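You operate a simulated robot arm through the tools that you are given. There is no shell and no other tool.

You run a simulated two-armed robot. Do the job below in one go: nothing can be reset, and whatever is moved stays where it is left.

JOB
Feed one piece, then move the tray to the yellow table.
Fine: the tray in the press; switch the work lamp on and push the bed in; one press of the green button, before the tray comes out; the other tray stays, the motor stays off, the black press knob stays.

It is judged by the outcome, as a careful person would: the job done as asked, and still so three seconds after it is handed in. It fails if anything else is knocked over, pushed out of place, dropped, spilled or broken.

ROBOT AND FRAMES
Two 7-joint arms with two-finger parallel grippers on one trunk, on a base that drives. Base frame: it is fixed to the floor where the robot stands at the start and does not move with it; the origin is under the middle of the robot, x ahead of it, y to its left, z up. Units: mm, rad, N and s.
The left shoulder is at the start at [25, 101, 1329], the right one opposite. Places, roughly: black disc [500, 0, 1100]; black press knob [500, -200, 1200]; green press button [500, -100, 1100]; press bed [400, -200, 900]; red switch [500, -200, 1200]; white press switch [500, -100, 1100]; yellow table top [400, -600, 700]. Payload 2.4 kg a hand.
Tool frame (each hand has its own): the origin (TCP) lies between the finger pads and is the grasp point; the fingertips stand 24 mm ahead of it; z points along the fingers, y is the line along which they close. The gripper opens to 68 mm. The fingers are 17 mm wide and 10 mm thick; the gripper's body (40 by 70 mm) begins 41 mm behind the TCP.
Orientation is told as [roll, pitch, yaw] about the base's x, y, z axes, in that order, counted from this pose: with the fingers straight down and closing along the base's y, the tool's x points along the base's -x, its y along +y and its z along -z.

CONTROLS
- The arms move only by the tool move_arm. It takes "left_targets", "right_targets" or both (then of equal length, played together; a hand with none holds still); each is text: rows parted by semicolons, each of 7 numbers parted by spaces: the shift along the tool's x, y, z in mm, then the turn, a rotation vector about the tool's x, y, z in rad, then the opening, from 0 (shut) to 1 (fully open). In form: tx ty tz wx wy wz fingers; .... A call has 1 to 20 rows; each row is the pose to reach, as a shift and turn from the pose commanded when the call began, along the tool's axes at that moment. Rows are played at 5 a second. More than 50 mm and 0.15 rad between two rows, or a gripper value outside its range, and nothing of the call is played. A pose out of reach is approached as far as the arm can. The call stops where the force on the tool passes 70 N (or 10 N more than at its start, if that is more) or the arm is blocked; 0.2 s more then pass. The fingers move at their own pace (about 72 mm/s each) and stop on an object; they squeeze with about 32 N. The grip force told is the motor's: it shows also when the fingers shut on nothing. Time passes only in rows, and 0.2 s behind the last, so rows that repeat a pose let the fingers close. The reply holds the time, the measured pose of the TCP, the force on the tool along the base axes, the opening and the grip force, in the units named above and with some noise, with the torque about the TCP (base axes, N m) and any sound that the robot's microphone picked up, and new pictures: "show" is both (left out), scene, wrist or none (wrist: the cameras of the hands that moved).
- Cameras (640 x 400 px; columns grow to the right, rows downward): "scene" is now at [107.6, -21, 1501.7]; the picture's right is [-0.24, -0.97, 0.00], its down [-0.45, 0.11, -0.88] and it looks along [0.86, -0.21, -0.47] (base axes); focal length 214 px, centre (320, 200). "left" rides on the left gripper at [84, -11, -75] in its tool frame; the picture's right is [0.13, 0.99, 0.00], its down [-0.60, 0.08, -0.79] and it looks along [-0.79, 0.10, 0.61] (tool axes); focal length 251 px, centre (320, 200). "right" rides on the right gripper at [84, 11, -75] in its tool frame; the picture's right is [-0.13, 0.99, 0.00], its down [-0.60, -0.08, -0.79] and it looks along [-0.79, -0.10, 0.61] (tool axes); focal length 251 px, centre (320, 200). There is no depth. A picture from a camera that has moved, and an enlarged one, comes with that camera's place and axes in the base frame and with its lens.
- move_column(by): slides the trunk up (or, below 0, down) by that many mm; the arms and the scene camera ride with it, the base frame stays. It gives what a move gives, with no picture.
- roll_base(legs): drives the robot by 1 to 6 legs, each [ahead, left, turn to the left] in mm, mm and rad, along the robot's own axes; the way and the turn of a leg run together, so that a leg with both is an arc; at most 1500 mm and 3.142 rad a leg. The arms and the cameras ride along, it lands a little off, and it stops where it bumps. It gives what a move gives, and a new picture of the scene camera.
- turn_head(pan, tilt): turns the head with the scene camera to pan (to the left, within 1.501 rad either way) and tilt (down, from -0.506 to 1.204), counted from straight ahead of the robot. It gives what a move gives, and a new picture of the scene camera.
- close_up(camera, box): a new picture of the part [left, top, right, bottom] of that camera's present view, enlarged. The clock stands still meanwhile.
- close_job(): hands the job in; it is judged then, once.

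Nothing tells you exact positions but the pictures and the camera data. Unless the task says otherwise, let go and move clear before handing in.

The tools are called after "Emit:" as a command line: name --argument value ..., lists and objects as JSON in quotes. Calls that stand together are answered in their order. move_arm: Moves the arms, as the interface text tells. Its arguments: {"type":"object","properties":{"left_targets":{"type":"string"},"right_targets":{"type":"string"},"show":{"type":"string","enum":["both","scene","wrist","none"]}},"required":[]} The other tools are called the same way: move_column (by) slides the trunk up or down; roll_base (legs) drives the base; turn_head (pan, tilt) turns the head that bears the scene camera; close_up (camera, box) takes an enlarged picture of a part of a camera's view; close_job () hands the job in.

At the start:

```text
clock: 0.0
left_position: [274.6, 34.8, 1489.8]
left_orientation: [-0.001, 0.0, 0.003]
left_wrist_force: [-0.1, 0.2, -0.3]
left_ft_torque: [-0.02, -0.05, 0.05]
left_grip_width: 68.1
left_finger_force: 0.1
right_position: [335.9, -271.1, 1394.5]
right_orientation: [0.001, -0.001, 0.001]
right_wrist_force: [0.1, -0.8, 1.6]
right_ft_torque: [-0.02, -0.03, -0.01]
right_grip_width: 68.0
right_finger_force: 0.0
trunk travel left (down, up): [-542.0, 307.0]
robot x, y, heading: [-1.4, 0.3, 0.0]
head pan, tilt: [-0.246, 0.487]
```

scene: 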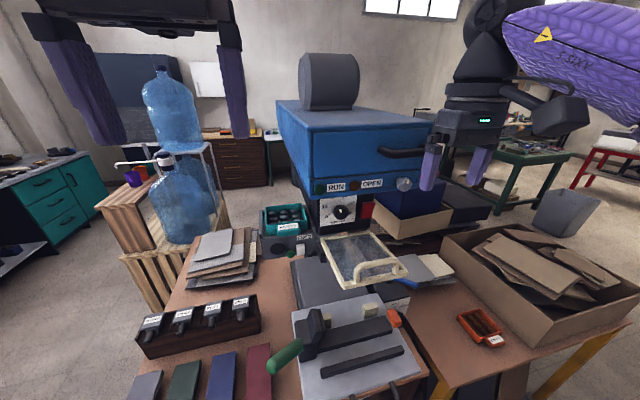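
right: 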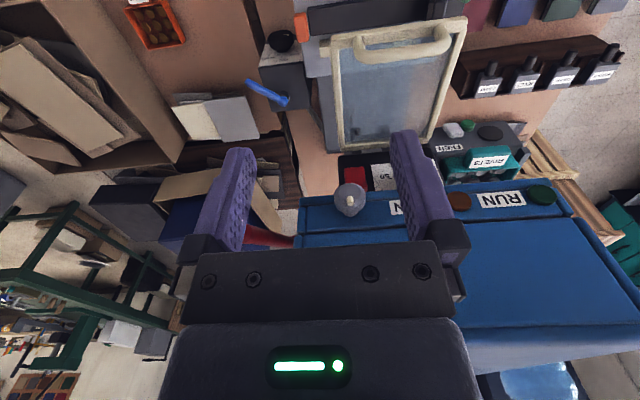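
left: 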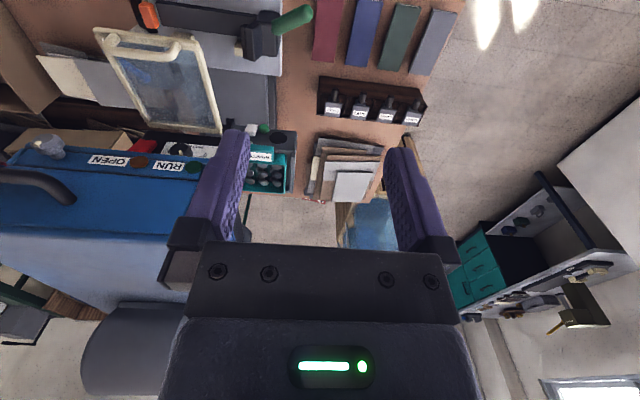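

I see a blue press with RUN and OPEN buttons, a guard window, a bed with clamps, and several trays and switches. I'll take enlarged views first to find what is what.

Emit:
close_up --camera "scene" --box '[240, 150, 440, 275]'

Emit:
close_up --camera "scene" --box '[240, 260, 480, 400]'

Emit:
close_up --camera "right" --box '[240, 0, 640, 250]'

Emit:
close_up --camera "left" --box '[0, 0, 320, 200]'

Emit:
close_up --camera "scene" --box '[400, 90, 640, 240]'

```text
3.20 times, centred on (340, 212) of scene
camera zoom: at [107.6, -21.0, 1501.7], right [-0.24, -0.97, 0.0], down [-0.45, 0.11, -0.88], along [0.86, -0.21, -0.47], focal length 686 px, centre (256, 160)
```

zoom: 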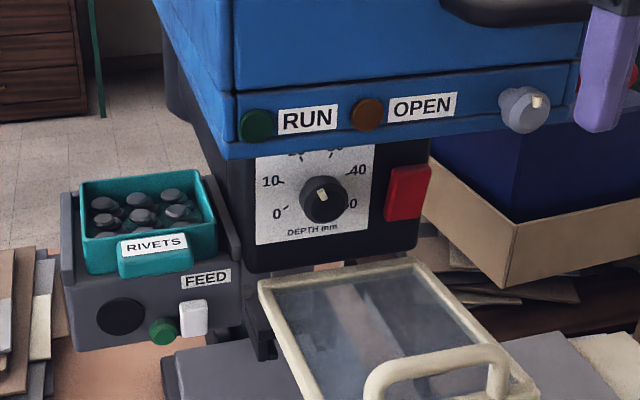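

```text
2.67 times, centred on (360, 330) of scene
camera zoom: at [107.6, -21.0, 1501.7], right [-0.24, -0.97, 0.0], down [-0.45, 0.11, -0.88], along [0.86, -0.21, -0.47], focal length 572 px, centre (213, -147)
```

zoom: 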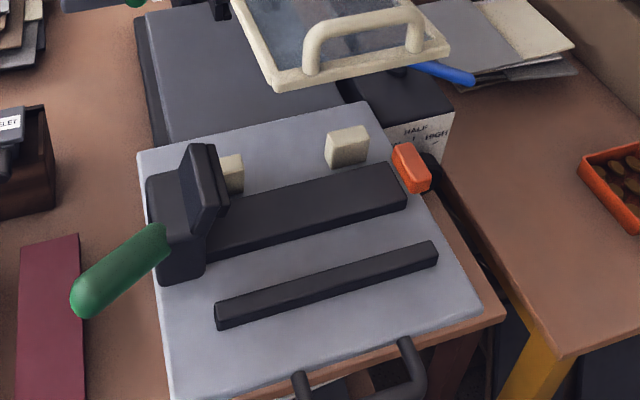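

```text
1.60 times, centred on (440, 125) of right
camera zoom: at [250.6, -262.1, 1470.5], right [0.13, 0.99, 0.0], down [0.6, -0.08, 0.79], along [0.79, -0.1, -0.61], focal length 402 px, centre (128, 320)
```

zoom: 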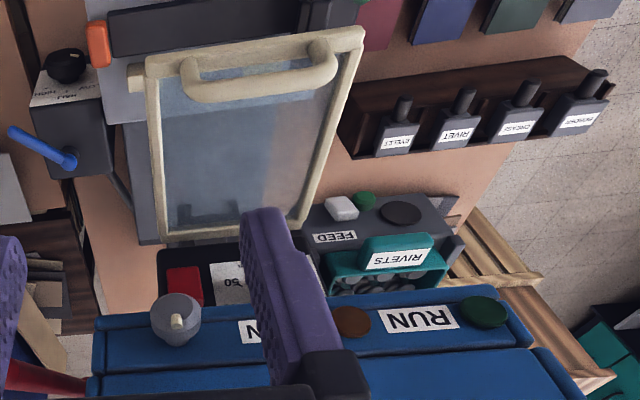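

```text
2.00 times, centred on (160, 100) of left
camera zoom: at [189.9, 21.7, 1565.0], right [-0.13, 0.99, 0.0], down [0.6, 0.08, 0.79], along [0.79, 0.1, -0.61], focal length 503 px, centre (640, 400)
```

zoom: 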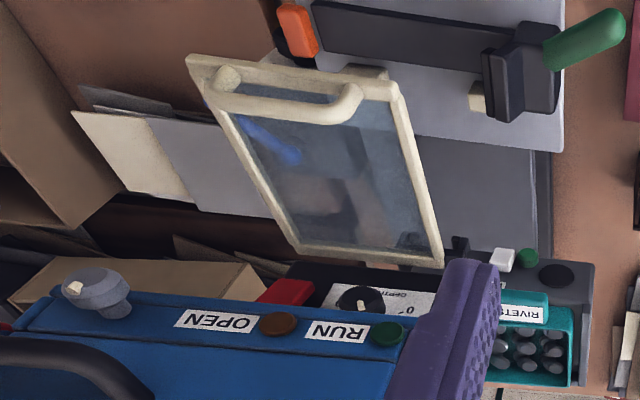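

```text
2.67 times, centred on (520, 165) of scene
camera zoom: at [107.6, -21.0, 1501.7], right [-0.24, -0.97, 0.0], down [-0.45, 0.11, -0.88], along [0.86, -0.21, -0.47], focal length 572 px, centre (-213, 293)
```

zoom: 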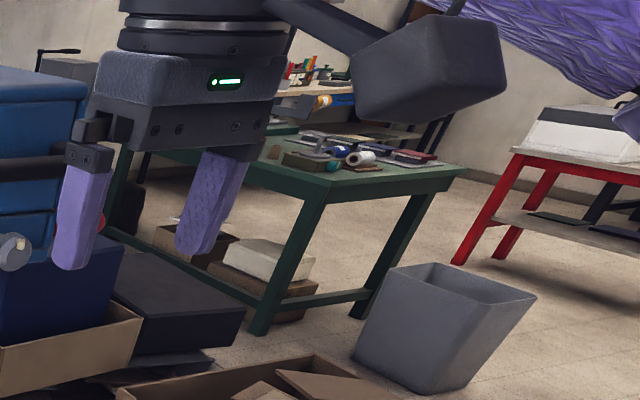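

The FEED unit with the RIVETS tray, green button, white switch and black disc hangs on the left of the press. I'll look at the other controls (lamp, motor) from other head angles.

Emit:
turn_head --pan -0.5 --tilt 0.9

```text
clock: 0.9
left_position: [273.4, 33.8, 1490.4]
left_orientation: [-0.001, 0.002, 0.0]
left_wrist_force: [0.3, 0.3, 0.8]
left_ft_torque: [-0.02, 0.01, -0.01]
left_grip_width: 67.9
left_finger_force: 0.0
right_position: [335.6, -272.8, 1394.8]
right_orientation: [-0.001, 0.0, 0.001]
right_wrist_force: [-0.9, 0.1, 0.1]
right_ft_torque: [0.0, -0.02, -0.02]
right_grip_width: 68.2
right_finger_force: 0.0
trunk travel left (down, up): [-542.0, 307.0]
robot x, y, heading: [3.0, -3.7, 0.003]
head pan, tilt: [-0.499, 0.901]
camera scene: at [85.4, -35.0, 1466.7], right [-0.48, -0.88, 0.0], down [-0.69, 0.37, -0.62], along [0.55, -0.3, -0.78], focal length 214 px, centre (320, 200)
```

scene: 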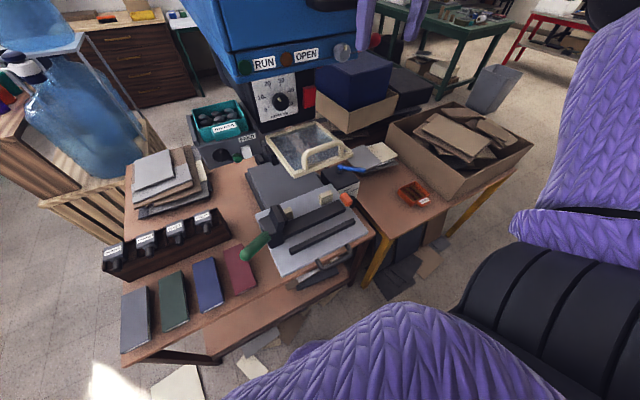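

Emit:
close_up --camera "scene" --box '[240, 120, 440, 245]'

Emit:
close_up --camera "scene" --box '[310, 140, 450, 228]'

Emit:
close_up --camera "scene" --box '[180, 30, 360, 142]'

Emit:
close_up --camera "scene" --box '[100, 200, 300, 325]'

Emit:
close_up --camera "right" --box '[120, 0, 340, 138]'

```text
3.20 times, centred on (340, 182) of scene
camera zoom: at [85.4, -35.0, 1466.7], right [-0.48, -0.88, 0.0], down [-0.69, 0.37, -0.62], along [0.55, -0.3, -0.78], focal length 686 px, centre (256, 256)
```

zoom: 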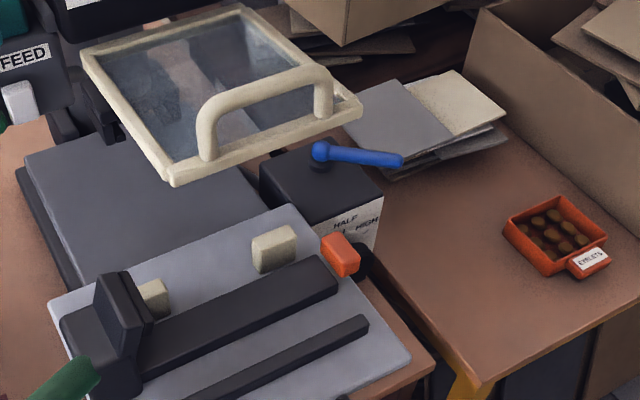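

```text
4.55 times, centred on (380, 184) of scene
camera zoom: at [85.4, -35.0, 1466.7], right [-0.48, -0.88, 0.0], down [-0.69, 0.37, -0.62], along [0.55, -0.3, -0.78], focal length 975 px, centre (47, 273)
```

zoom: 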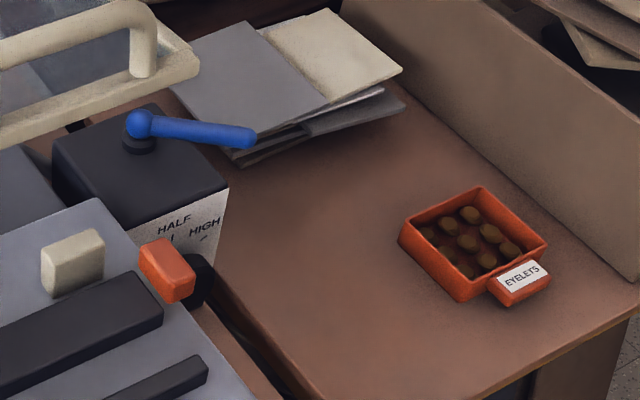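

```text
3.56 times, centred on (270, 86) of scene
camera zoom: at [85.4, -35.0, 1466.7], right [-0.48, -0.88, 0.0], down [-0.69, 0.37, -0.62], along [0.55, -0.3, -0.78], focal length 763 px, centre (498, 605)
```

zoom: 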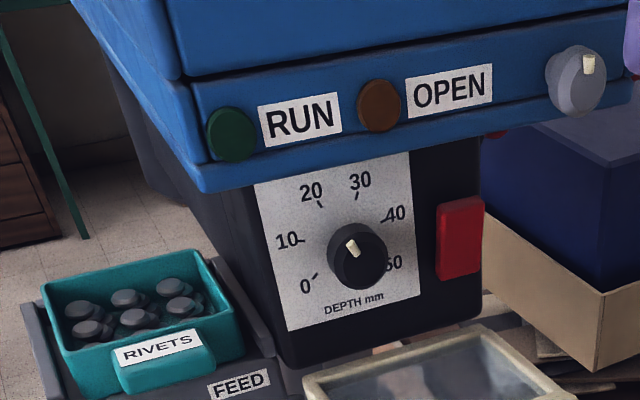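

```text
3.20 times, centred on (200, 262) of scene
camera zoom: at [85.4, -35.0, 1466.7], right [-0.48, -0.88, 0.0], down [-0.69, 0.37, -0.62], along [0.55, -0.3, -0.78], focal length 686 px, centre (704, 0)
```

zoom: 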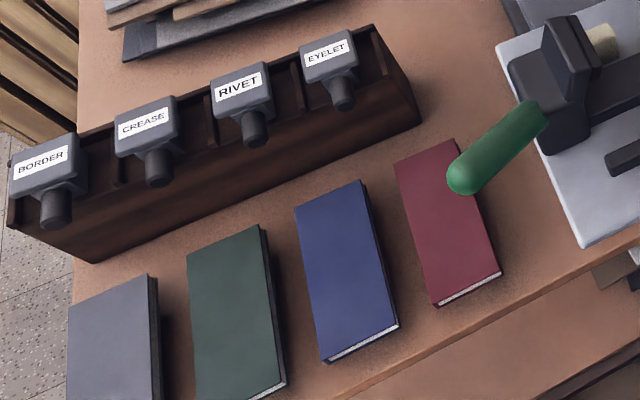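

```text
2.90 times, centred on (230, 69) of right
camera zoom: at [250.6, -262.1, 1470.5], right [0.13, 0.99, 0.0], down [0.6, -0.08, 0.79], along [0.79, -0.1, -0.61], focal length 729 px, centre (581, 580)
```

zoom: 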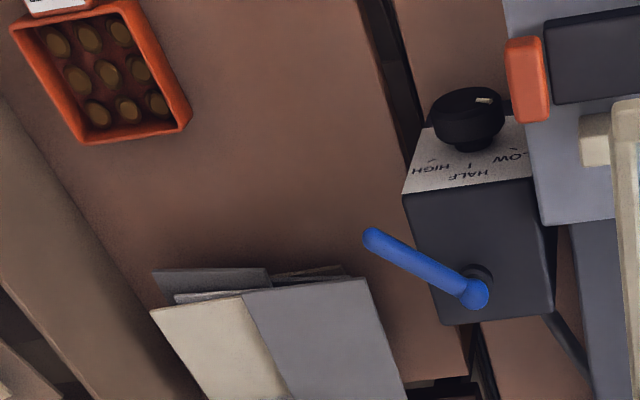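

The teal RIVETS tray sits in the FEED unit of the press, and the orange EYELETS tray on the yellow table is the other one. I'll bring the left hand lower for a closer look at the feed panel's switches.

Emit:
move_arm --left_targets "0 5 45 0 0 0 1; 0 10 90 0 0 0 1; 0 15 135 0 0 0 1; 0 20 180 0 0 0 1; 0 25 225 0 0 0 1; 0 25 265 0 0 0 1; 0 25 300 0 0 0 1"

```text
clock: 2.5
left_position: [273.1, 57.4, 1188.8]
left_orientation: [-0.005, -0.001, 0.001]
left_wrist_force: [-0.3, -1.0, 0.5]
left_ft_torque: [0.0, 0.02, 0.0]
left_grip_width: 68.1
left_finger_force: 0.0
right_position: [334.9, -273.1, 1393.4]
right_orientation: [0.001, 0.0, -0.001]
right_wrist_force: [-0.1, 0.4, -0.4]
right_ft_torque: [0.0, 0.03, -0.01]
right_grip_width: 68.0
right_finger_force: 0.1
trunk travel left (down, up): [-542.0, 307.0]
robot x, y, heading: [1.4, -3.8, 0.001]
head pan, tilt: [-0.499, 0.901]
camera scene: at [85.5, -34.8, 1466.7], right [-0.48, -0.88, 0.0], down [-0.69, 0.38, -0.62], along [0.55, -0.3, -0.78], focal length 214 px, centre (320, 200)
camera left: at [189.8, 45.9, 1263.7], right [-0.13, 0.99, 0.0], down [0.6, 0.08, 0.79], along [0.79, 0.1, -0.61], focal length 251 px, centre (320, 200)
```

scene: 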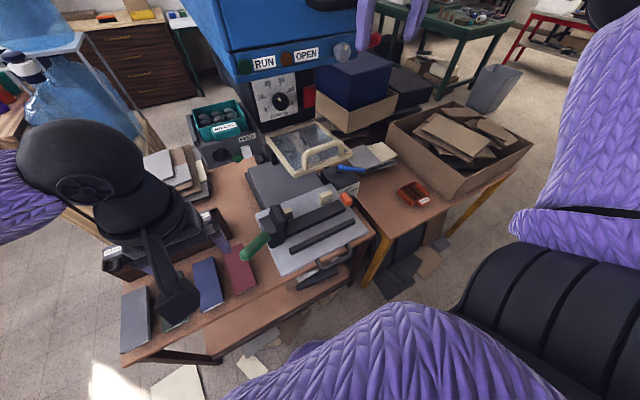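
left: 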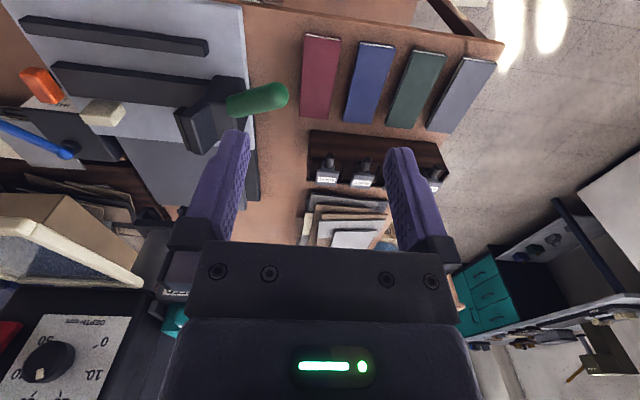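

The gripper hides the feed panel, so I'll shift the left hand to the left and up a little.

Emit:
move_arm --left_targets "0 40 -20 0 0 0 1; 0 80 -20 0 0 0 1; 0 120 -20 0 0 0 1; 0 150 -20 0 0 0 1"

```text
clock: 3.5
left_position: [274.0, 209.6, 1208.5]
left_orientation: [-0.003, 0.001, -0.002]
left_wrist_force: [-0.3, 0.8, 0.3]
left_ft_torque: [0.01, -0.02, -0.02]
left_grip_width: 68.0
left_finger_force: 0.2
right_position: [335.3, -272.7, 1394.8]
right_orientation: [0.001, 0.0, 0.0]
right_wrist_force: [-0.6, 0.5, 0.0]
right_ft_torque: [0.01, -0.04, 0.03]
right_grip_width: 67.7
right_finger_force: 0.1
trunk travel left (down, up): [-542.0, 307.0]
robot x, y, heading: [0.1, 3.5, -0.002]
head pan, tilt: [-0.499, 0.901]
camera scene: at [85.1, -34.6, 1466.7], right [-0.48, -0.88, 0.0], down [-0.69, 0.38, -0.62], along [0.55, -0.3, -0.78], focal length 214 px, centre (320, 200)
camera left: at [189.3, 197.4, 1283.8], right [-0.13, 0.99, 0.0], down [0.6, 0.08, 0.79], along [0.79, 0.1, -0.61], focal length 251 px, centre (320, 200)
```

scene: 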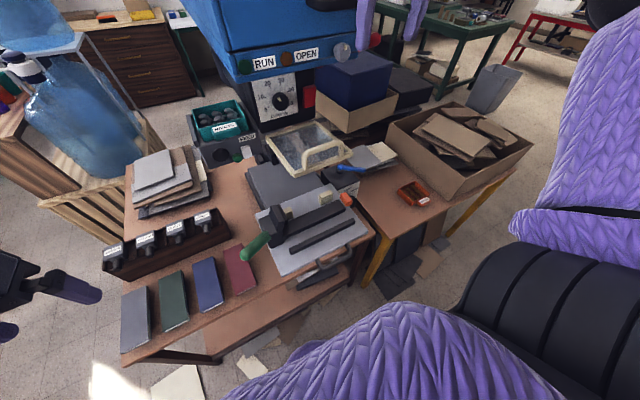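
left: 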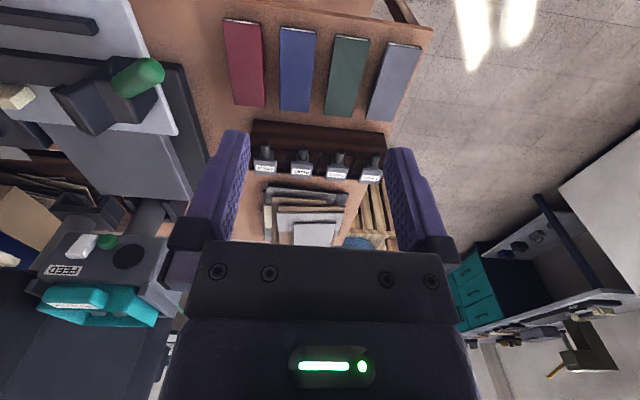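

Emit:
close_up --camera "left" --box '[0, 170, 200, 295]'

Emit:
close_up --camera "scene" --box '[180, 90, 280, 190]'

Emit:
close_up --camera "scene" --box '[230, 30, 400, 136]'

```text
3.20 times, centred on (100, 232) of left
camera zoom: at [189.3, 197.4, 1283.8], right [-0.13, 0.99, 0.0], down [0.6, 0.08, 0.79], along [0.79, 0.1, -0.61], focal length 805 px, centre (1024, 96)
```

zoom: 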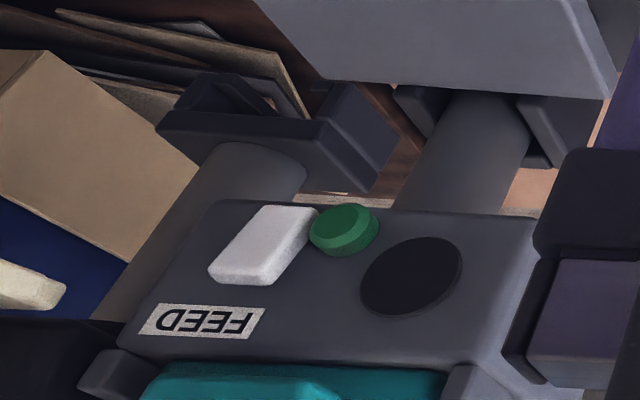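

```text
4.00 times, centred on (230, 140) of scene
camera zoom: at [85.1, -34.6, 1466.7], right [-0.48, -0.88, 0.0], down [-0.69, 0.38, -0.62], along [0.55, -0.3, -0.78], focal length 858 px, centre (680, 440)
```

zoom: 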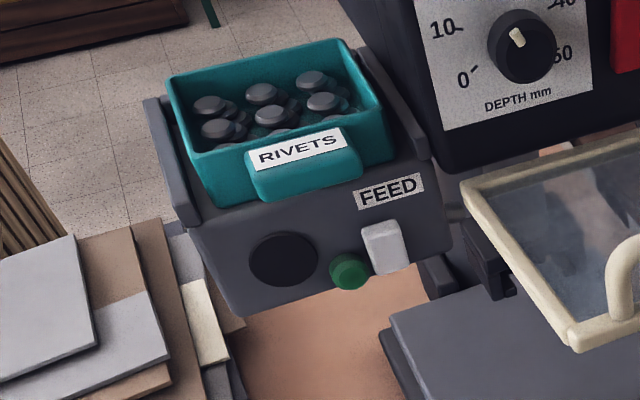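

```text
3.76 times, centred on (315, 83) of scene
camera zoom: at [85.1, -34.6, 1466.7], right [-0.48, -0.88, 0.0], down [-0.69, 0.38, -0.62], along [0.55, -0.3, -0.78], focal length 807 px, centre (339, 640)
```

zoom: 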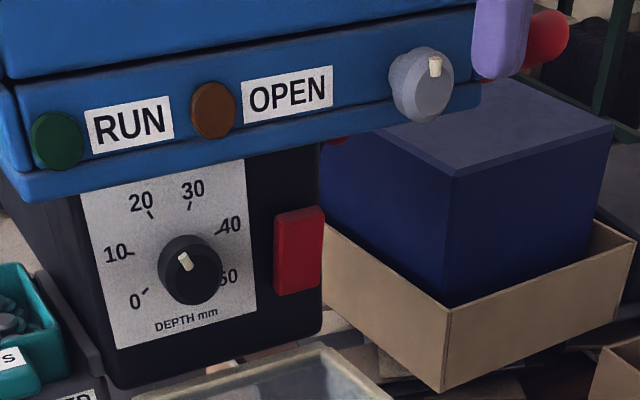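

The panel's white rocker and green button are at about x 545, y -80/-55, z 1115. I'll bring the left camera nearer to see the rocker state, the feeder and the tray's lip.

Emit:
move_arm --left_targets "-20 -40 -20 0 -0.08 0 1; -40 -80 -40 0 -0.16 0 1; -60 -120 -45 0 -0.24 0 1; -80 -150 -45 0 -0.3 0 1; -96 -170 -45 0 -0.3 0 1"

```text
clock: 4.7
left_position: [370.6, 36.2, 1254.8]
left_orientation: [-0.001, -0.3, 0.001]
left_wrist_force: [0.0, 0.3, -1.0]
left_ft_torque: [0.01, 0.0, 0.02]
left_grip_width: 68.1
left_finger_force: 0.1
right_position: [335.6, -272.4, 1394.1]
right_orientation: [0.0, 0.001, 0.0]
right_wrist_force: [0.3, -0.4, -0.1]
right_ft_torque: [0.0, 0.04, 0.03]
right_grip_width: 68.3
right_finger_force: 0.1
trunk travel left (down, up): [-542.0, 307.0]
robot x, y, heading: [1.9, 3.7, -0.002]
head pan, tilt: [-0.499, 0.901]
camera scene: at [85.7, -35.5, 1466.6], right [-0.48, -0.88, 0.0], down [-0.69, 0.38, -0.62], along [0.55, -0.3, -0.78], focal length 214 px, centre (320, 200)
camera left: at [267.7, 24.9, 1301.6], right [-0.13, 0.99, -0.04], down [0.34, 0.08, 0.94], along [0.93, 0.1, -0.35], focal length 251 px, centre (320, 200)
```

scene: 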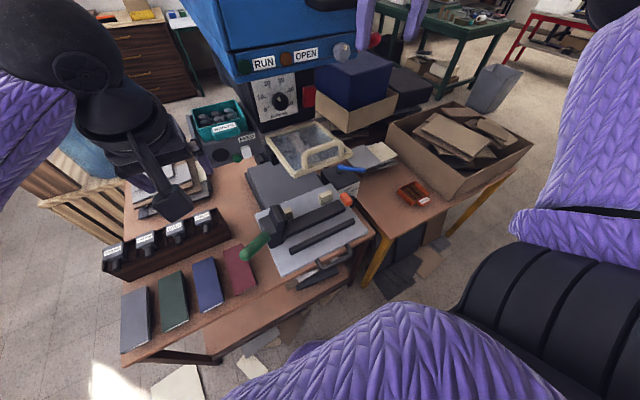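
left: 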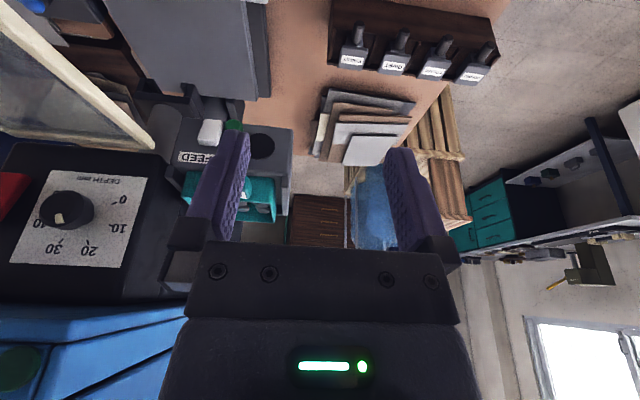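

Emit:
move_arm --left_targets "0 0 0 0 0 0 0; 0 0 0 0 0 0 0; 0 0 0 0 0 0 0" --show "wrist"

Emit:
close_up --camera "left" --box '[140, 90, 320, 202]'

Emit:
close_up --camera "left" --box '[0, 60, 200, 260]'

```text
clock: 5.5
left_position: [369.8, 38.0, 1254.7]
left_orientation: [-0.002, -0.301, 0.003]
left_wrist_force: [0.0, -0.2, -0.4]
left_ft_torque: [-0.02, -0.02, 0.0]
left_grip_width: 0.1
left_finger_force: 23.3
right_position: [334.8, -271.9, 1394.6]
right_orientation: [0.0, 0.0, -0.001]
right_wrist_force: [-0.1, 0.8, -0.2]
right_ft_torque: [0.01, 0.01, 0.02]
right_grip_width: 67.9
right_finger_force: 0.0
trunk travel left (down, up): [-542.0, 307.0]
robot x, y, heading: [2.4, 0.1, 0.004]
head pan, tilt: [-0.499, 0.901]
camera left: at [267.3, 25.8, 1301.7], right [-0.12, 0.99, -0.04], down [0.34, 0.08, 0.94], along [0.93, 0.1, -0.35], focal length 251 px, centre (320, 200)
```

left: 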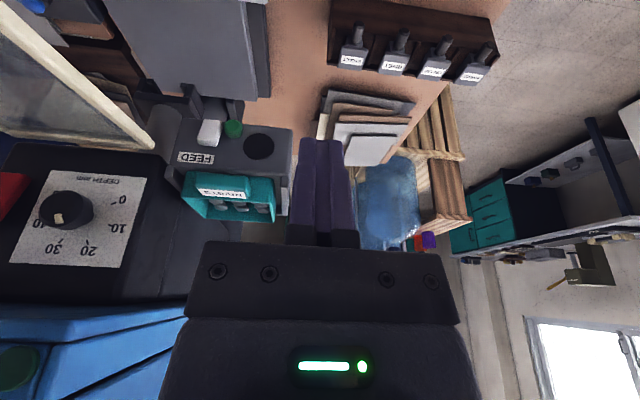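

```text
3.56 times, centred on (230, 146) of left
camera zoom: at [267.3, 25.8, 1301.7], right [-0.12, 0.99, -0.04], down [0.34, 0.08, 0.94], along [0.93, 0.1, -0.35], focal length 894 px, centre (640, 392)
```

zoom: 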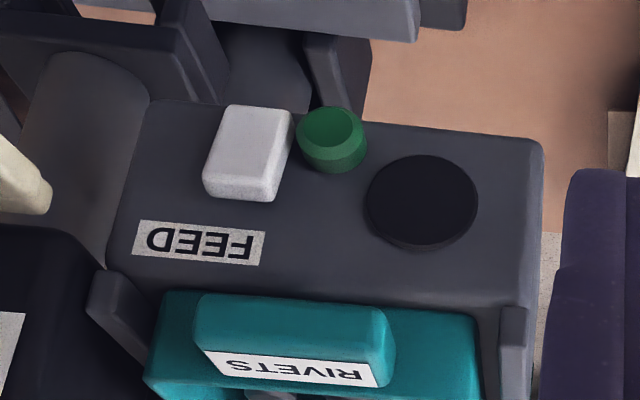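

```text
2.00 times, centred on (100, 160) of left
camera zoom: at [267.3, 25.8, 1301.7], right [-0.12, 0.99, -0.04], down [0.34, 0.08, 0.94], along [0.93, 0.1, -0.35], focal length 503 px, centre (760, 280)
```

zoom: 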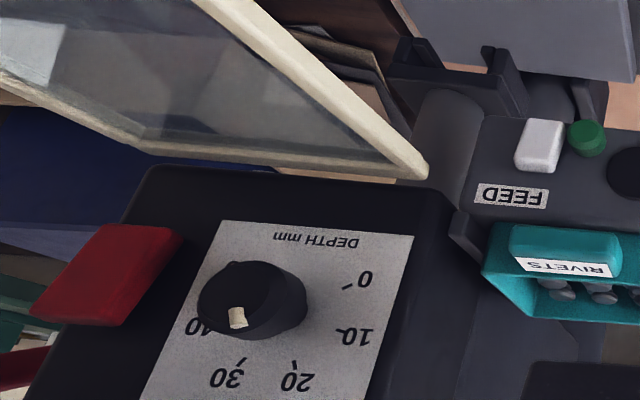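

The panel face is roughly vertical: white rocker about (541,-83,1121), green button about (541,-57,1111), with the tray's label tab above them. I'll turn the left hand to point ahead, staying well in front of the panel.

Emit:
move_arm --left_targets "3 -2 14 0 -0.15 0 0; 6 -4 28 0 -0.3 0 0; 9 -6 42 0 -0.45 0 0; 12 -8 56 0 -0.6 0 0; 15 -10 70 0 -0.75 0 0; 18 -12 84 0 -0.9 0 0; 21 -14 98 0 -1.05 0 0; 24 -17 113 0 -1.2 0 0"

```text
clock: 7.3
left_position: [380.2, 22.3, 1139.2]
left_orientation: [-0.007, -1.5, 0.007]
left_wrist_force: [0.6, -0.1, -0.3]
left_ft_torque: [0.01, 0.0, 0.0]
left_grip_width: 0.0
left_finger_force: 23.2
right_position: [334.6, -273.0, 1394.7]
right_orientation: [0.0, 0.0, 0.0]
right_wrist_force: [0.2, -0.3, -0.1]
right_ft_torque: [0.01, 0.02, -0.01]
right_grip_width: 68.1
right_finger_force: 0.0
trunk travel left (down, up): [-542.0, 307.0]
robot x, y, heading: [-4.9, 2.7, -0.002]
head pan, tilt: [-0.499, 0.901]
camera scene: at [85.2, -35.1, 1466.7], right [-0.48, -0.88, 0.0], down [-0.69, 0.38, -0.62], along [0.55, -0.3, -0.78], focal length 214 px, centre (320, 200)
camera left: at [299.1, 9.6, 1060.5], right [-0.01, 0.99, -0.13], down [-0.75, 0.08, 0.66], along [0.66, 0.1, 0.74], focal length 251 px, centre (320, 200)
```

scene: 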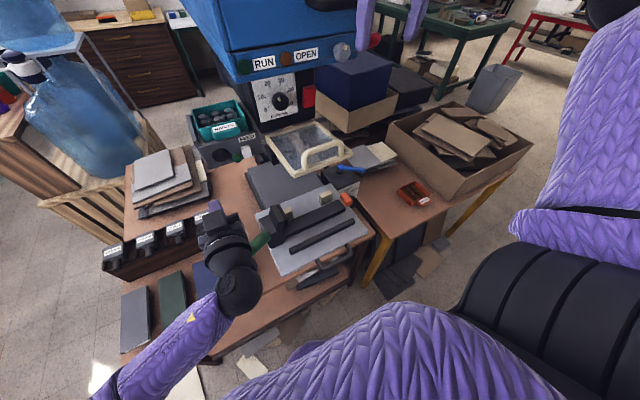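
left: 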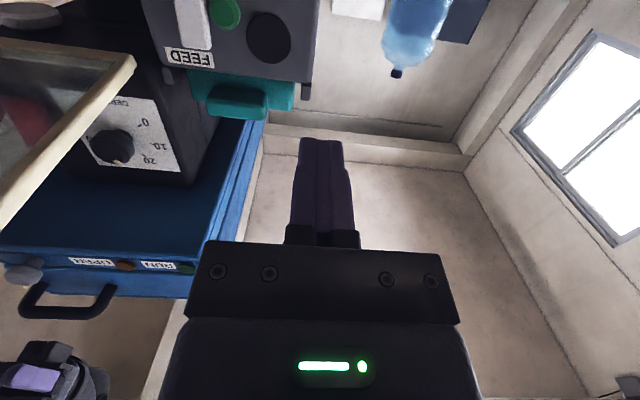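

Emit:
close_up --camera "left" --box '[140, 0, 340, 125]'

Emit:
close_up --camera "left" --box '[0, 0, 260, 320]'

```text
3.20 times, centred on (240, 62) of left
camera zoom: at [299.1, 9.6, 1060.5], right [-0.01, 0.99, -0.13], down [-0.75, 0.08, 0.66], along [0.66, 0.1, 0.74], focal length 805 px, centre (576, 640)
```

zoom: 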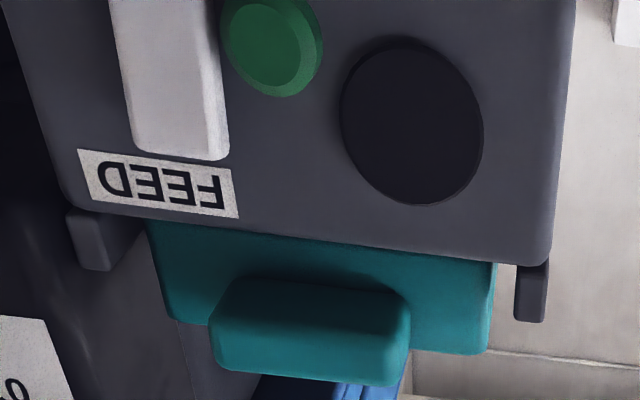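

```text
1.25 times, centred on (130, 160) of left
camera zoom: at [299.1, 9.6, 1060.5], right [-0.01, 0.99, -0.13], down [-0.75, 0.08, 0.66], along [0.66, 0.1, 0.74], focal length 314 px, centre (558, 250)
```

zoom: 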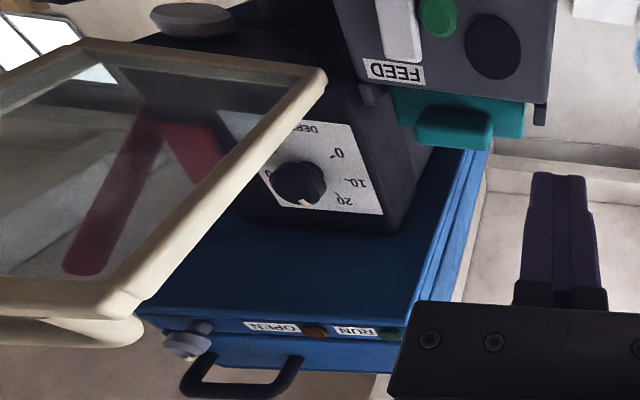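

The rocker's top end (about 530,-79,1143) stands out and its bottom is in, so a push on its top end switches it. The guard's left edge runs at y -132, so I approach from the left with a yawed, closed hand.

Emit:
move_arm --left_targets "-1 -20 10 0.1 0 0 0; -3 -45 30 0.2 0 0 0; -5 -70 55 0.3 0 0 0; -7.4 -92 88 0.3 0 0 0"

```text
clock: 8.3
left_position: [468.7, -70.2, 1140.5]
left_orientation: [-0.321, -1.499, 0.021]
left_wrist_force: [-0.1, 0.8, -0.4]
left_ft_torque: [0.04, 0.02, -0.01]
left_grip_width: 0.0
left_finger_force: 23.7
right_position: [336.1, -273.3, 1395.2]
right_orientation: [0.001, -0.001, 0.0]
right_wrist_force: [-0.4, 0.2, 0.1]
right_ft_torque: [0.02, 0.02, -0.03]
right_grip_width: 68.1
right_finger_force: 0.2
trunk travel left (down, up): [-542.0, 307.0]
robot x, y, heading: [-1.1, 1.8, 0.003]
head pan, tilt: [-0.499, 0.901]
camera scene: at [85.7, -35.8, 1466.6], right [-0.48, -0.88, 0.0], down [-0.69, 0.38, -0.62], along [0.55, -0.3, -0.78], focal length 214 px, centre (320, 200)
camera left: at [388.0, -60.4, 1061.5], right [0.28, 0.95, -0.15], down [-0.69, 0.31, 0.65], along [0.67, -0.08, 0.74], focal length 251 px, centre (320, 200)
```

scene: 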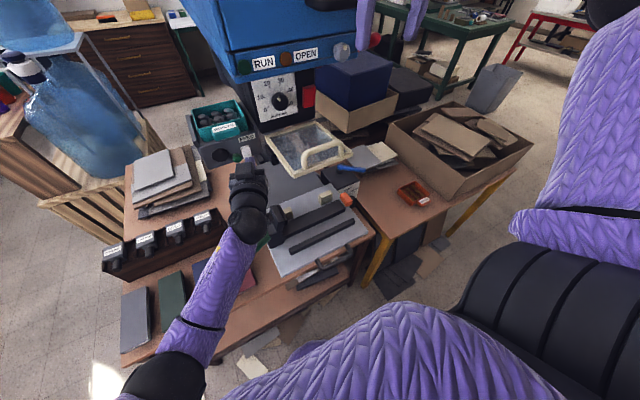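
left: 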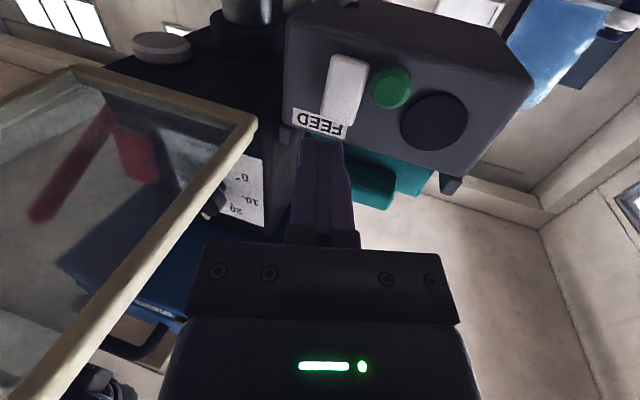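

Emit:
close_up --camera "left" --box '[240, 0, 480, 220]'

Emit:
close_up --camera "scene" --box '[190, 100, 290, 200]'

```text
1.82 times, centred on (360, 110) of left
camera zoom: at [388.0, -60.4, 1061.5], right [0.28, 0.95, -0.15], down [-0.69, 0.31, 0.65], along [0.67, -0.08, 0.74], focal length 457 px, centre (247, 364)
```

zoom: 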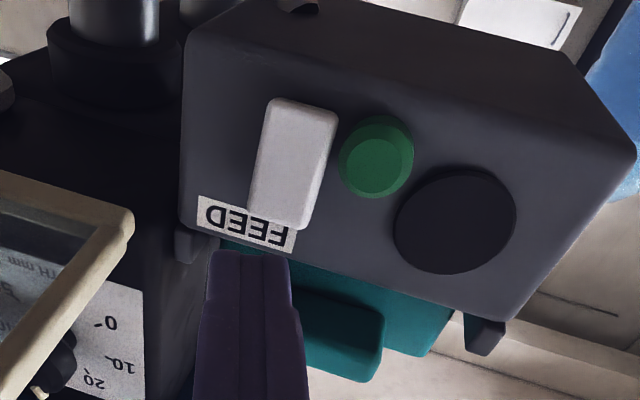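

```text
4.00 times, centred on (240, 150) of scene
camera zoom: at [85.7, -35.8, 1466.6], right [-0.48, -0.88, 0.0], down [-0.69, 0.38, -0.62], along [0.55, -0.3, -0.78], focal length 858 px, centre (640, 400)
```

zoom: 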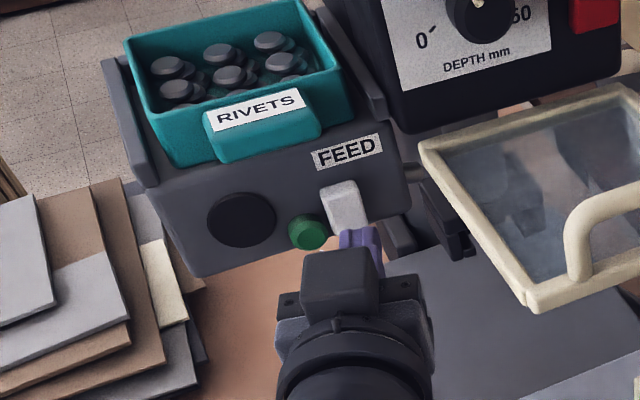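

The tips line up with the rocker's top end (y -79, z 1140). I'll push straight ahead slowly.

Emit:
move_arm --left_targets "-0.7 2.4 15 0 0 0 0; -1.5 5.6 27.5 0 0 0 0; -2 8 33.5 0 0 0 0; -2.2 9.5 37 0 0 0 0; -2.5 10.8 41 0 0 0 0; -2.7 12 44 0 0 0 0; -2.7 12.8 47 0 0 0 0"

```text
clock: 10.0
left_position: [504.9, -73.4, 1142.1]
left_orientation: [-0.371, -1.501, 0.067]
left_wrist_force: [-50.7, 9.7, 9.6]
left_ft_torque: [0.1, 0.24, 0.29]
left_grip_width: 0.1
left_finger_force: 23.8
right_position: [323.2, -270.1, 1396.7]
right_orientation: [-0.003, -0.008, 0.0]
right_wrist_force: [0.8, -0.3, 1.2]
right_ft_torque: [-0.02, 0.01, 0.02]
right_grip_width: 67.8
right_finger_force: 0.0
trunk travel left (down, up): [-542.0, 307.0]
robot x, y, heading: [-0.7, 2.7, 0.004]
head pan, tilt: [-0.499, 0.901]
heard: click
stopped in row 7 (left hand): the force on the tool passed its limit at 74 N (the readings are from after the stop); the commanded pose is now the measured one
camera scene: at [72.8, -32.4, 1467.6], right [-0.48, -0.88, 0.0], down [-0.68, 0.37, -0.63], along [0.55, -0.3, -0.78], focal length 214 px, centre (320, 200)
camera left: at [424.6, -62.1, 1063.4], right [0.29, 0.95, -0.15], down [-0.69, 0.32, 0.65], along [0.67, -0.08, 0.74], focal length 251 px, centre (320, 200)
```

scene: 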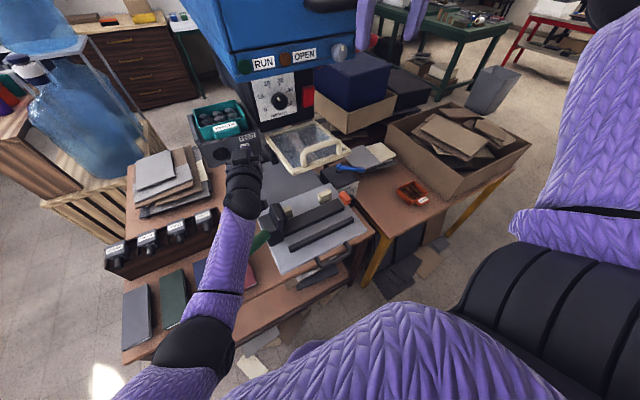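
left: 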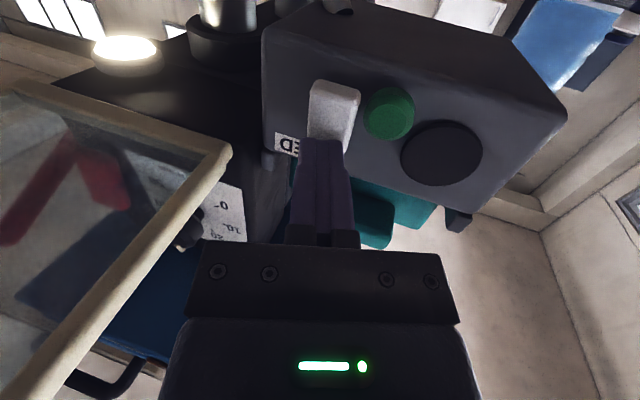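

The rocker clicked and the work lamp under the press head is lit. I back the hand off and then look at the bed to push it in.

Emit:
move_arm --left_targets "0 0 -25 0 0 0 0; 0 10 -65 0 0 0 0; 0 30 -110 0 0 0 0"

Emit:
close_up --camera "scene" --box '[220, 20, 400, 220]'

Emit:
close_up --camera "scene" --box '[220, 150, 400, 300]'

Emit:
close_up --camera "right" --box '[200, 0, 520, 200]'

```text
clock: 10.8
left_position: [417.5, -9.6, 1146.6]
left_orientation: [-0.317, -1.491, 0.019]
left_wrist_force: [-0.2, 0.3, 0.3]
left_ft_torque: [-0.04, -0.01, -0.02]
left_grip_width: 0.1
left_finger_force: 23.2
right_position: [333.9, -272.2, 1395.7]
right_orientation: [0.0, 0.0, -0.001]
right_wrist_force: [-0.4, 0.5, 1.1]
right_ft_torque: [-0.03, 0.0, 0.02]
right_grip_width: 67.9
right_finger_force: 0.2
trunk travel left (down, up): [-542.0, 307.0]
robot x, y, heading: [-2.3, -4.5, 0.004]
head pan, tilt: [-0.499, 0.901]
camera scene: at [83.3, -34.1, 1466.8], right [-0.48, -0.88, 0.0], down [-0.69, 0.38, -0.62], along [0.55, -0.3, -0.78], focal length 214 px, centre (320, 200)
camera left: at [335.9, 0.4, 1067.2], right [0.28, 0.95, -0.15], down [-0.68, 0.31, 0.66], along [0.67, -0.08, 0.74], focal length 251 px, centre (320, 200)
```

scene: 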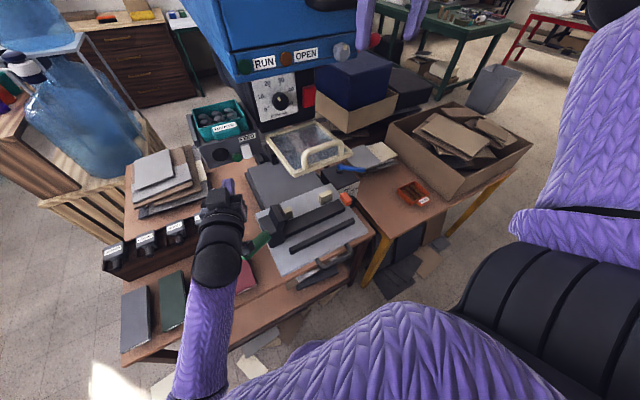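
left: 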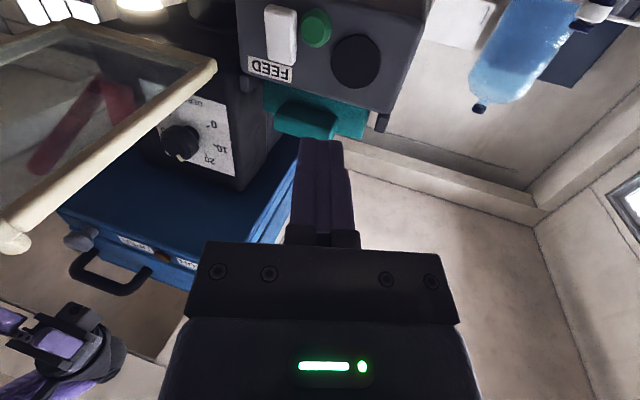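

```text
2.00 times, centred on (310, 120) of scene
camera zoom: at [83.3, -34.1, 1466.8], right [-0.48, -0.88, 0.0], down [-0.69, 0.38, -0.62], along [0.55, -0.3, -0.78], focal length 429 px, centre (340, 360)
```

zoom: 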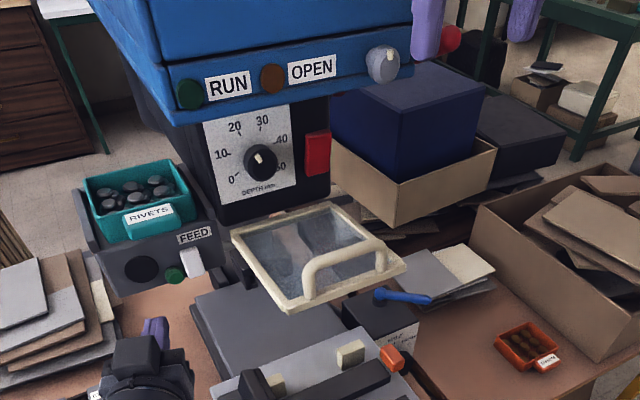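

```text
2.67 times, centred on (310, 225) of scene
camera zoom: at [83.3, -34.1, 1466.8], right [-0.48, -0.88, 0.0], down [-0.69, 0.38, -0.62], along [0.55, -0.3, -0.78], focal length 572 px, centre (347, 133)
```

zoom: 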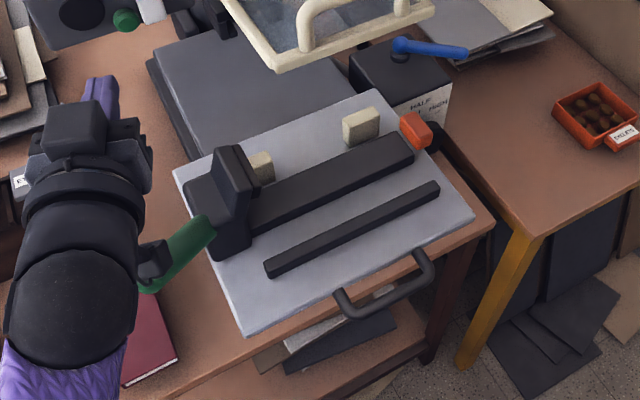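

```text
2.00 times, centred on (360, 100) of right
camera zoom: at [248.5, -261.3, 1470.9], right [0.13, 0.99, 0.0], down [0.6, -0.08, 0.79], along [0.79, -0.1, -0.61], focal length 503 px, centre (240, 400)
```

zoom: 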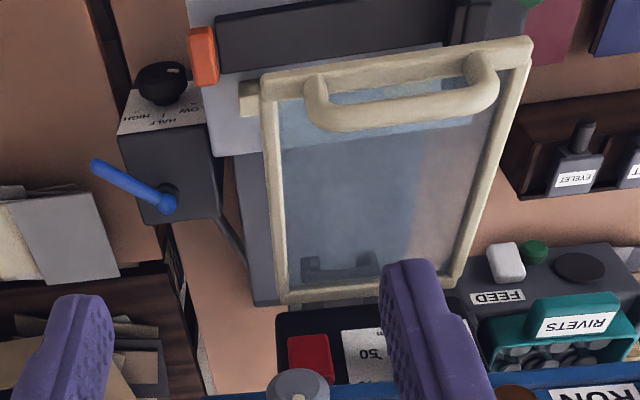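

The lamp is on and the bed (a light-grey plate at about x 316–539, y -40…-325, z 882) has its handle bar near (275,-190,870). I'll bring the closed right hand down in front of the handle.

Emit:
move_arm --right_targets "20 17 20 0 0 0 0; 45 35 50 0 0 0 0; 70 55 85 0 0 0 0; 95 70 125 0 0 0 0; 105 82 165 0 0 0 0; 105 82 210 0 -0.1 0 0; 105 82 255 0 -0.2 0 0; 105 82 300 0 -0.3 0 0; 105 82 345 0 -0.4 0 0; 105 82 385 0 -0.5 0 0"

```text
clock: 13.0
left_position: [418.7, -10.3, 1145.4]
left_orientation: [-0.319, -1.492, 0.02]
left_wrist_force: [0.6, -0.1, 0.7]
left_ft_torque: [-0.01, 0.01, 0.0]
left_grip_width: 0.4
left_finger_force: 23.7
right_position: [227.6, -189.4, 1028.2]
right_orientation: [0.001, -0.448, 0.0]
right_wrist_force: [0.1, 1.3, 0.1]
right_ft_torque: [0.0, -0.03, 0.0]
right_grip_width: 0.0
right_finger_force: 23.8
right hand out of reach, approached as far as the arm can: row 7, 8, 10
trunk travel left (down, up): [-542.0, 307.0]
robot x, y, heading: [-2.2, 4.1, 0.005]
head pan, tilt: [-0.499, 0.901]
camera scene: at [84.5, -34.9, 1466.7], right [-0.48, -0.88, 0.0], down [-0.69, 0.38, -0.62], along [0.55, -0.3, -0.78], focal length 214 px, centre (320, 200)
camera right: at [119.6, -180.2, 1060.9], right [0.12, 0.99, 0.06], down [0.2, -0.08, 0.98], along [0.97, -0.1, -0.21], focal length 251 px, centre (320, 200)
```

scene: 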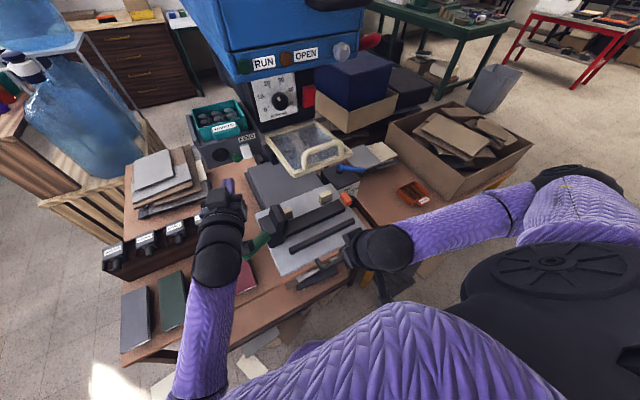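
right: 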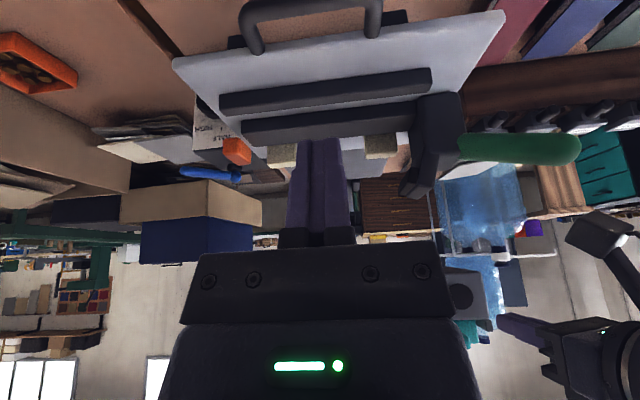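

The right arm is at its downward limit, so the column must come down about 170 mm. I first raise the left hand so it stays clear.

Emit:
move_arm --left_targets "-45 0 -15 0 0 0 0; -90 5 -30 0 0 0 0; -135 10 -45 0 0 0 0; -180 15 -60 0 0 0 0; -210 20 -70 0 0 0 0" --show "scene"

Emit:
move_column --by -160

Emit:
turn_head --pan -0.5 --tilt 0.9

Emit:
close_up --camera "right" --box '[0, 0, 640, 400]'

```text
clock: 14.2
left_position: [374.1, 29.4, 1358.8]
left_orientation: [-0.312, -1.492, 0.012]
left_wrist_force: [0.3, -0.3, 0.1]
left_ft_torque: [0.05, 0.04, -0.02]
left_grip_width: 0.0
left_finger_force: 23.3
right_position: [229.6, -191.3, 1029.1]
right_orientation: [0.001, -0.449, 0.003]
right_wrist_force: [0.6, -1.8, -0.6]
right_ft_torque: [-0.02, 0.02, 0.0]
right_grip_width: 0.3
right_finger_force: 23.0
trunk travel left (down, up): [-542.0, 307.0]
robot x, y, heading: [-2.0, 2.3, -0.002]
head pan, tilt: [-0.499, 0.901]
camera scene: at [84.4, -35.0, 1466.7], right [-0.48, -0.88, 0.0], down [-0.69, 0.38, -0.62], along [0.55, -0.3, -0.78], focal length 214 px, centre (320, 200)
```

scene: 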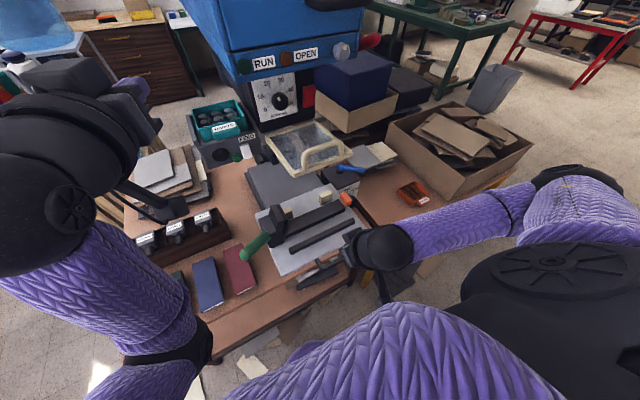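

```text
clock: 16.0
left_position: [375.5, 27.2, 1198.9]
left_orientation: [-0.319, -1.493, 0.018]
left_wrist_force: [0.1, -0.1, 0.8]
left_ft_torque: [0.01, -0.01, -0.01]
left_grip_width: 0.1
left_finger_force: 23.4
right_position: [228.9, -190.8, 869.1]
right_orientation: [0.0, -0.448, 0.0]
right_wrist_force: [0.1, 0.2, 0.4]
right_ft_torque: [-0.01, 0.03, -0.03]
right_grip_width: 0.1
right_finger_force: 23.9
trunk travel left (down, up): [-382.0, 467.0]
robot x, y, heading: [1.5, 3.6, -0.003]
head pan, tilt: [-0.499, 0.901]
```

```text
clock: 16.6
left_position: [374.8, 27.5, 1198.3]
left_orientation: [-0.319, -1.493, 0.02]
left_wrist_force: [0.5, 0.4, 0.8]
left_ft_torque: [0.03, -0.01, -0.01]
left_grip_width: 0.0
left_finger_force: 23.4
right_position: [228.9, -191.6, 869.5]
right_orientation: [0.001, -0.448, -0.001]
right_wrist_force: [-0.3, -0.4, 0.7]
right_ft_torque: [-0.01, 0.01, 0.01]
right_grip_width: 0.1
right_finger_force: 23.5
trunk travel left (down, up): [-382.0, 467.0]
robot x, y, heading: [1.7, 4.5, 0.002]
head pan, tilt: [-0.499, 0.901]
camera scene: at [101.3, -35.0, 1305.9], right [-0.48, -0.88, 0.0], down [-0.69, 0.38, -0.62], along [0.55, -0.3, -0.78], focal length 214 px, centre (320, 200)
```

scene: 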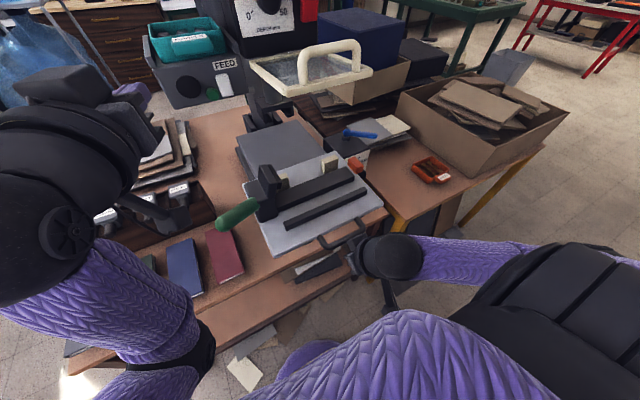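

```text
1.00 times, centred on (320, 200) of right (not enlarged: the box is as wide or as high as the picture)
camera zoom: at [120.6, -180.6, 901.9], right [0.12, 0.99, 0.06], down [0.2, -0.08, 0.98], along [0.97, -0.1, -0.21], focal length 251 px, centre (320, 200)
```

zoom: 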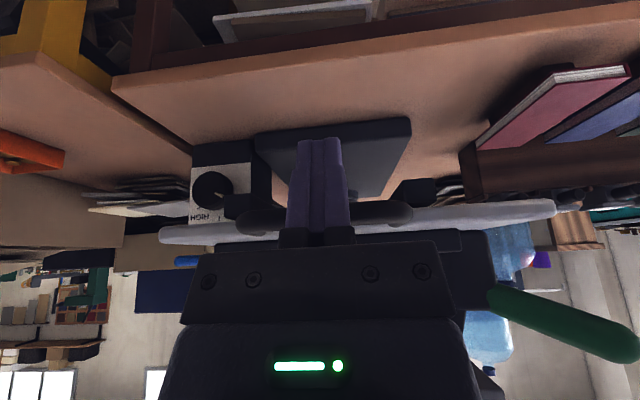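

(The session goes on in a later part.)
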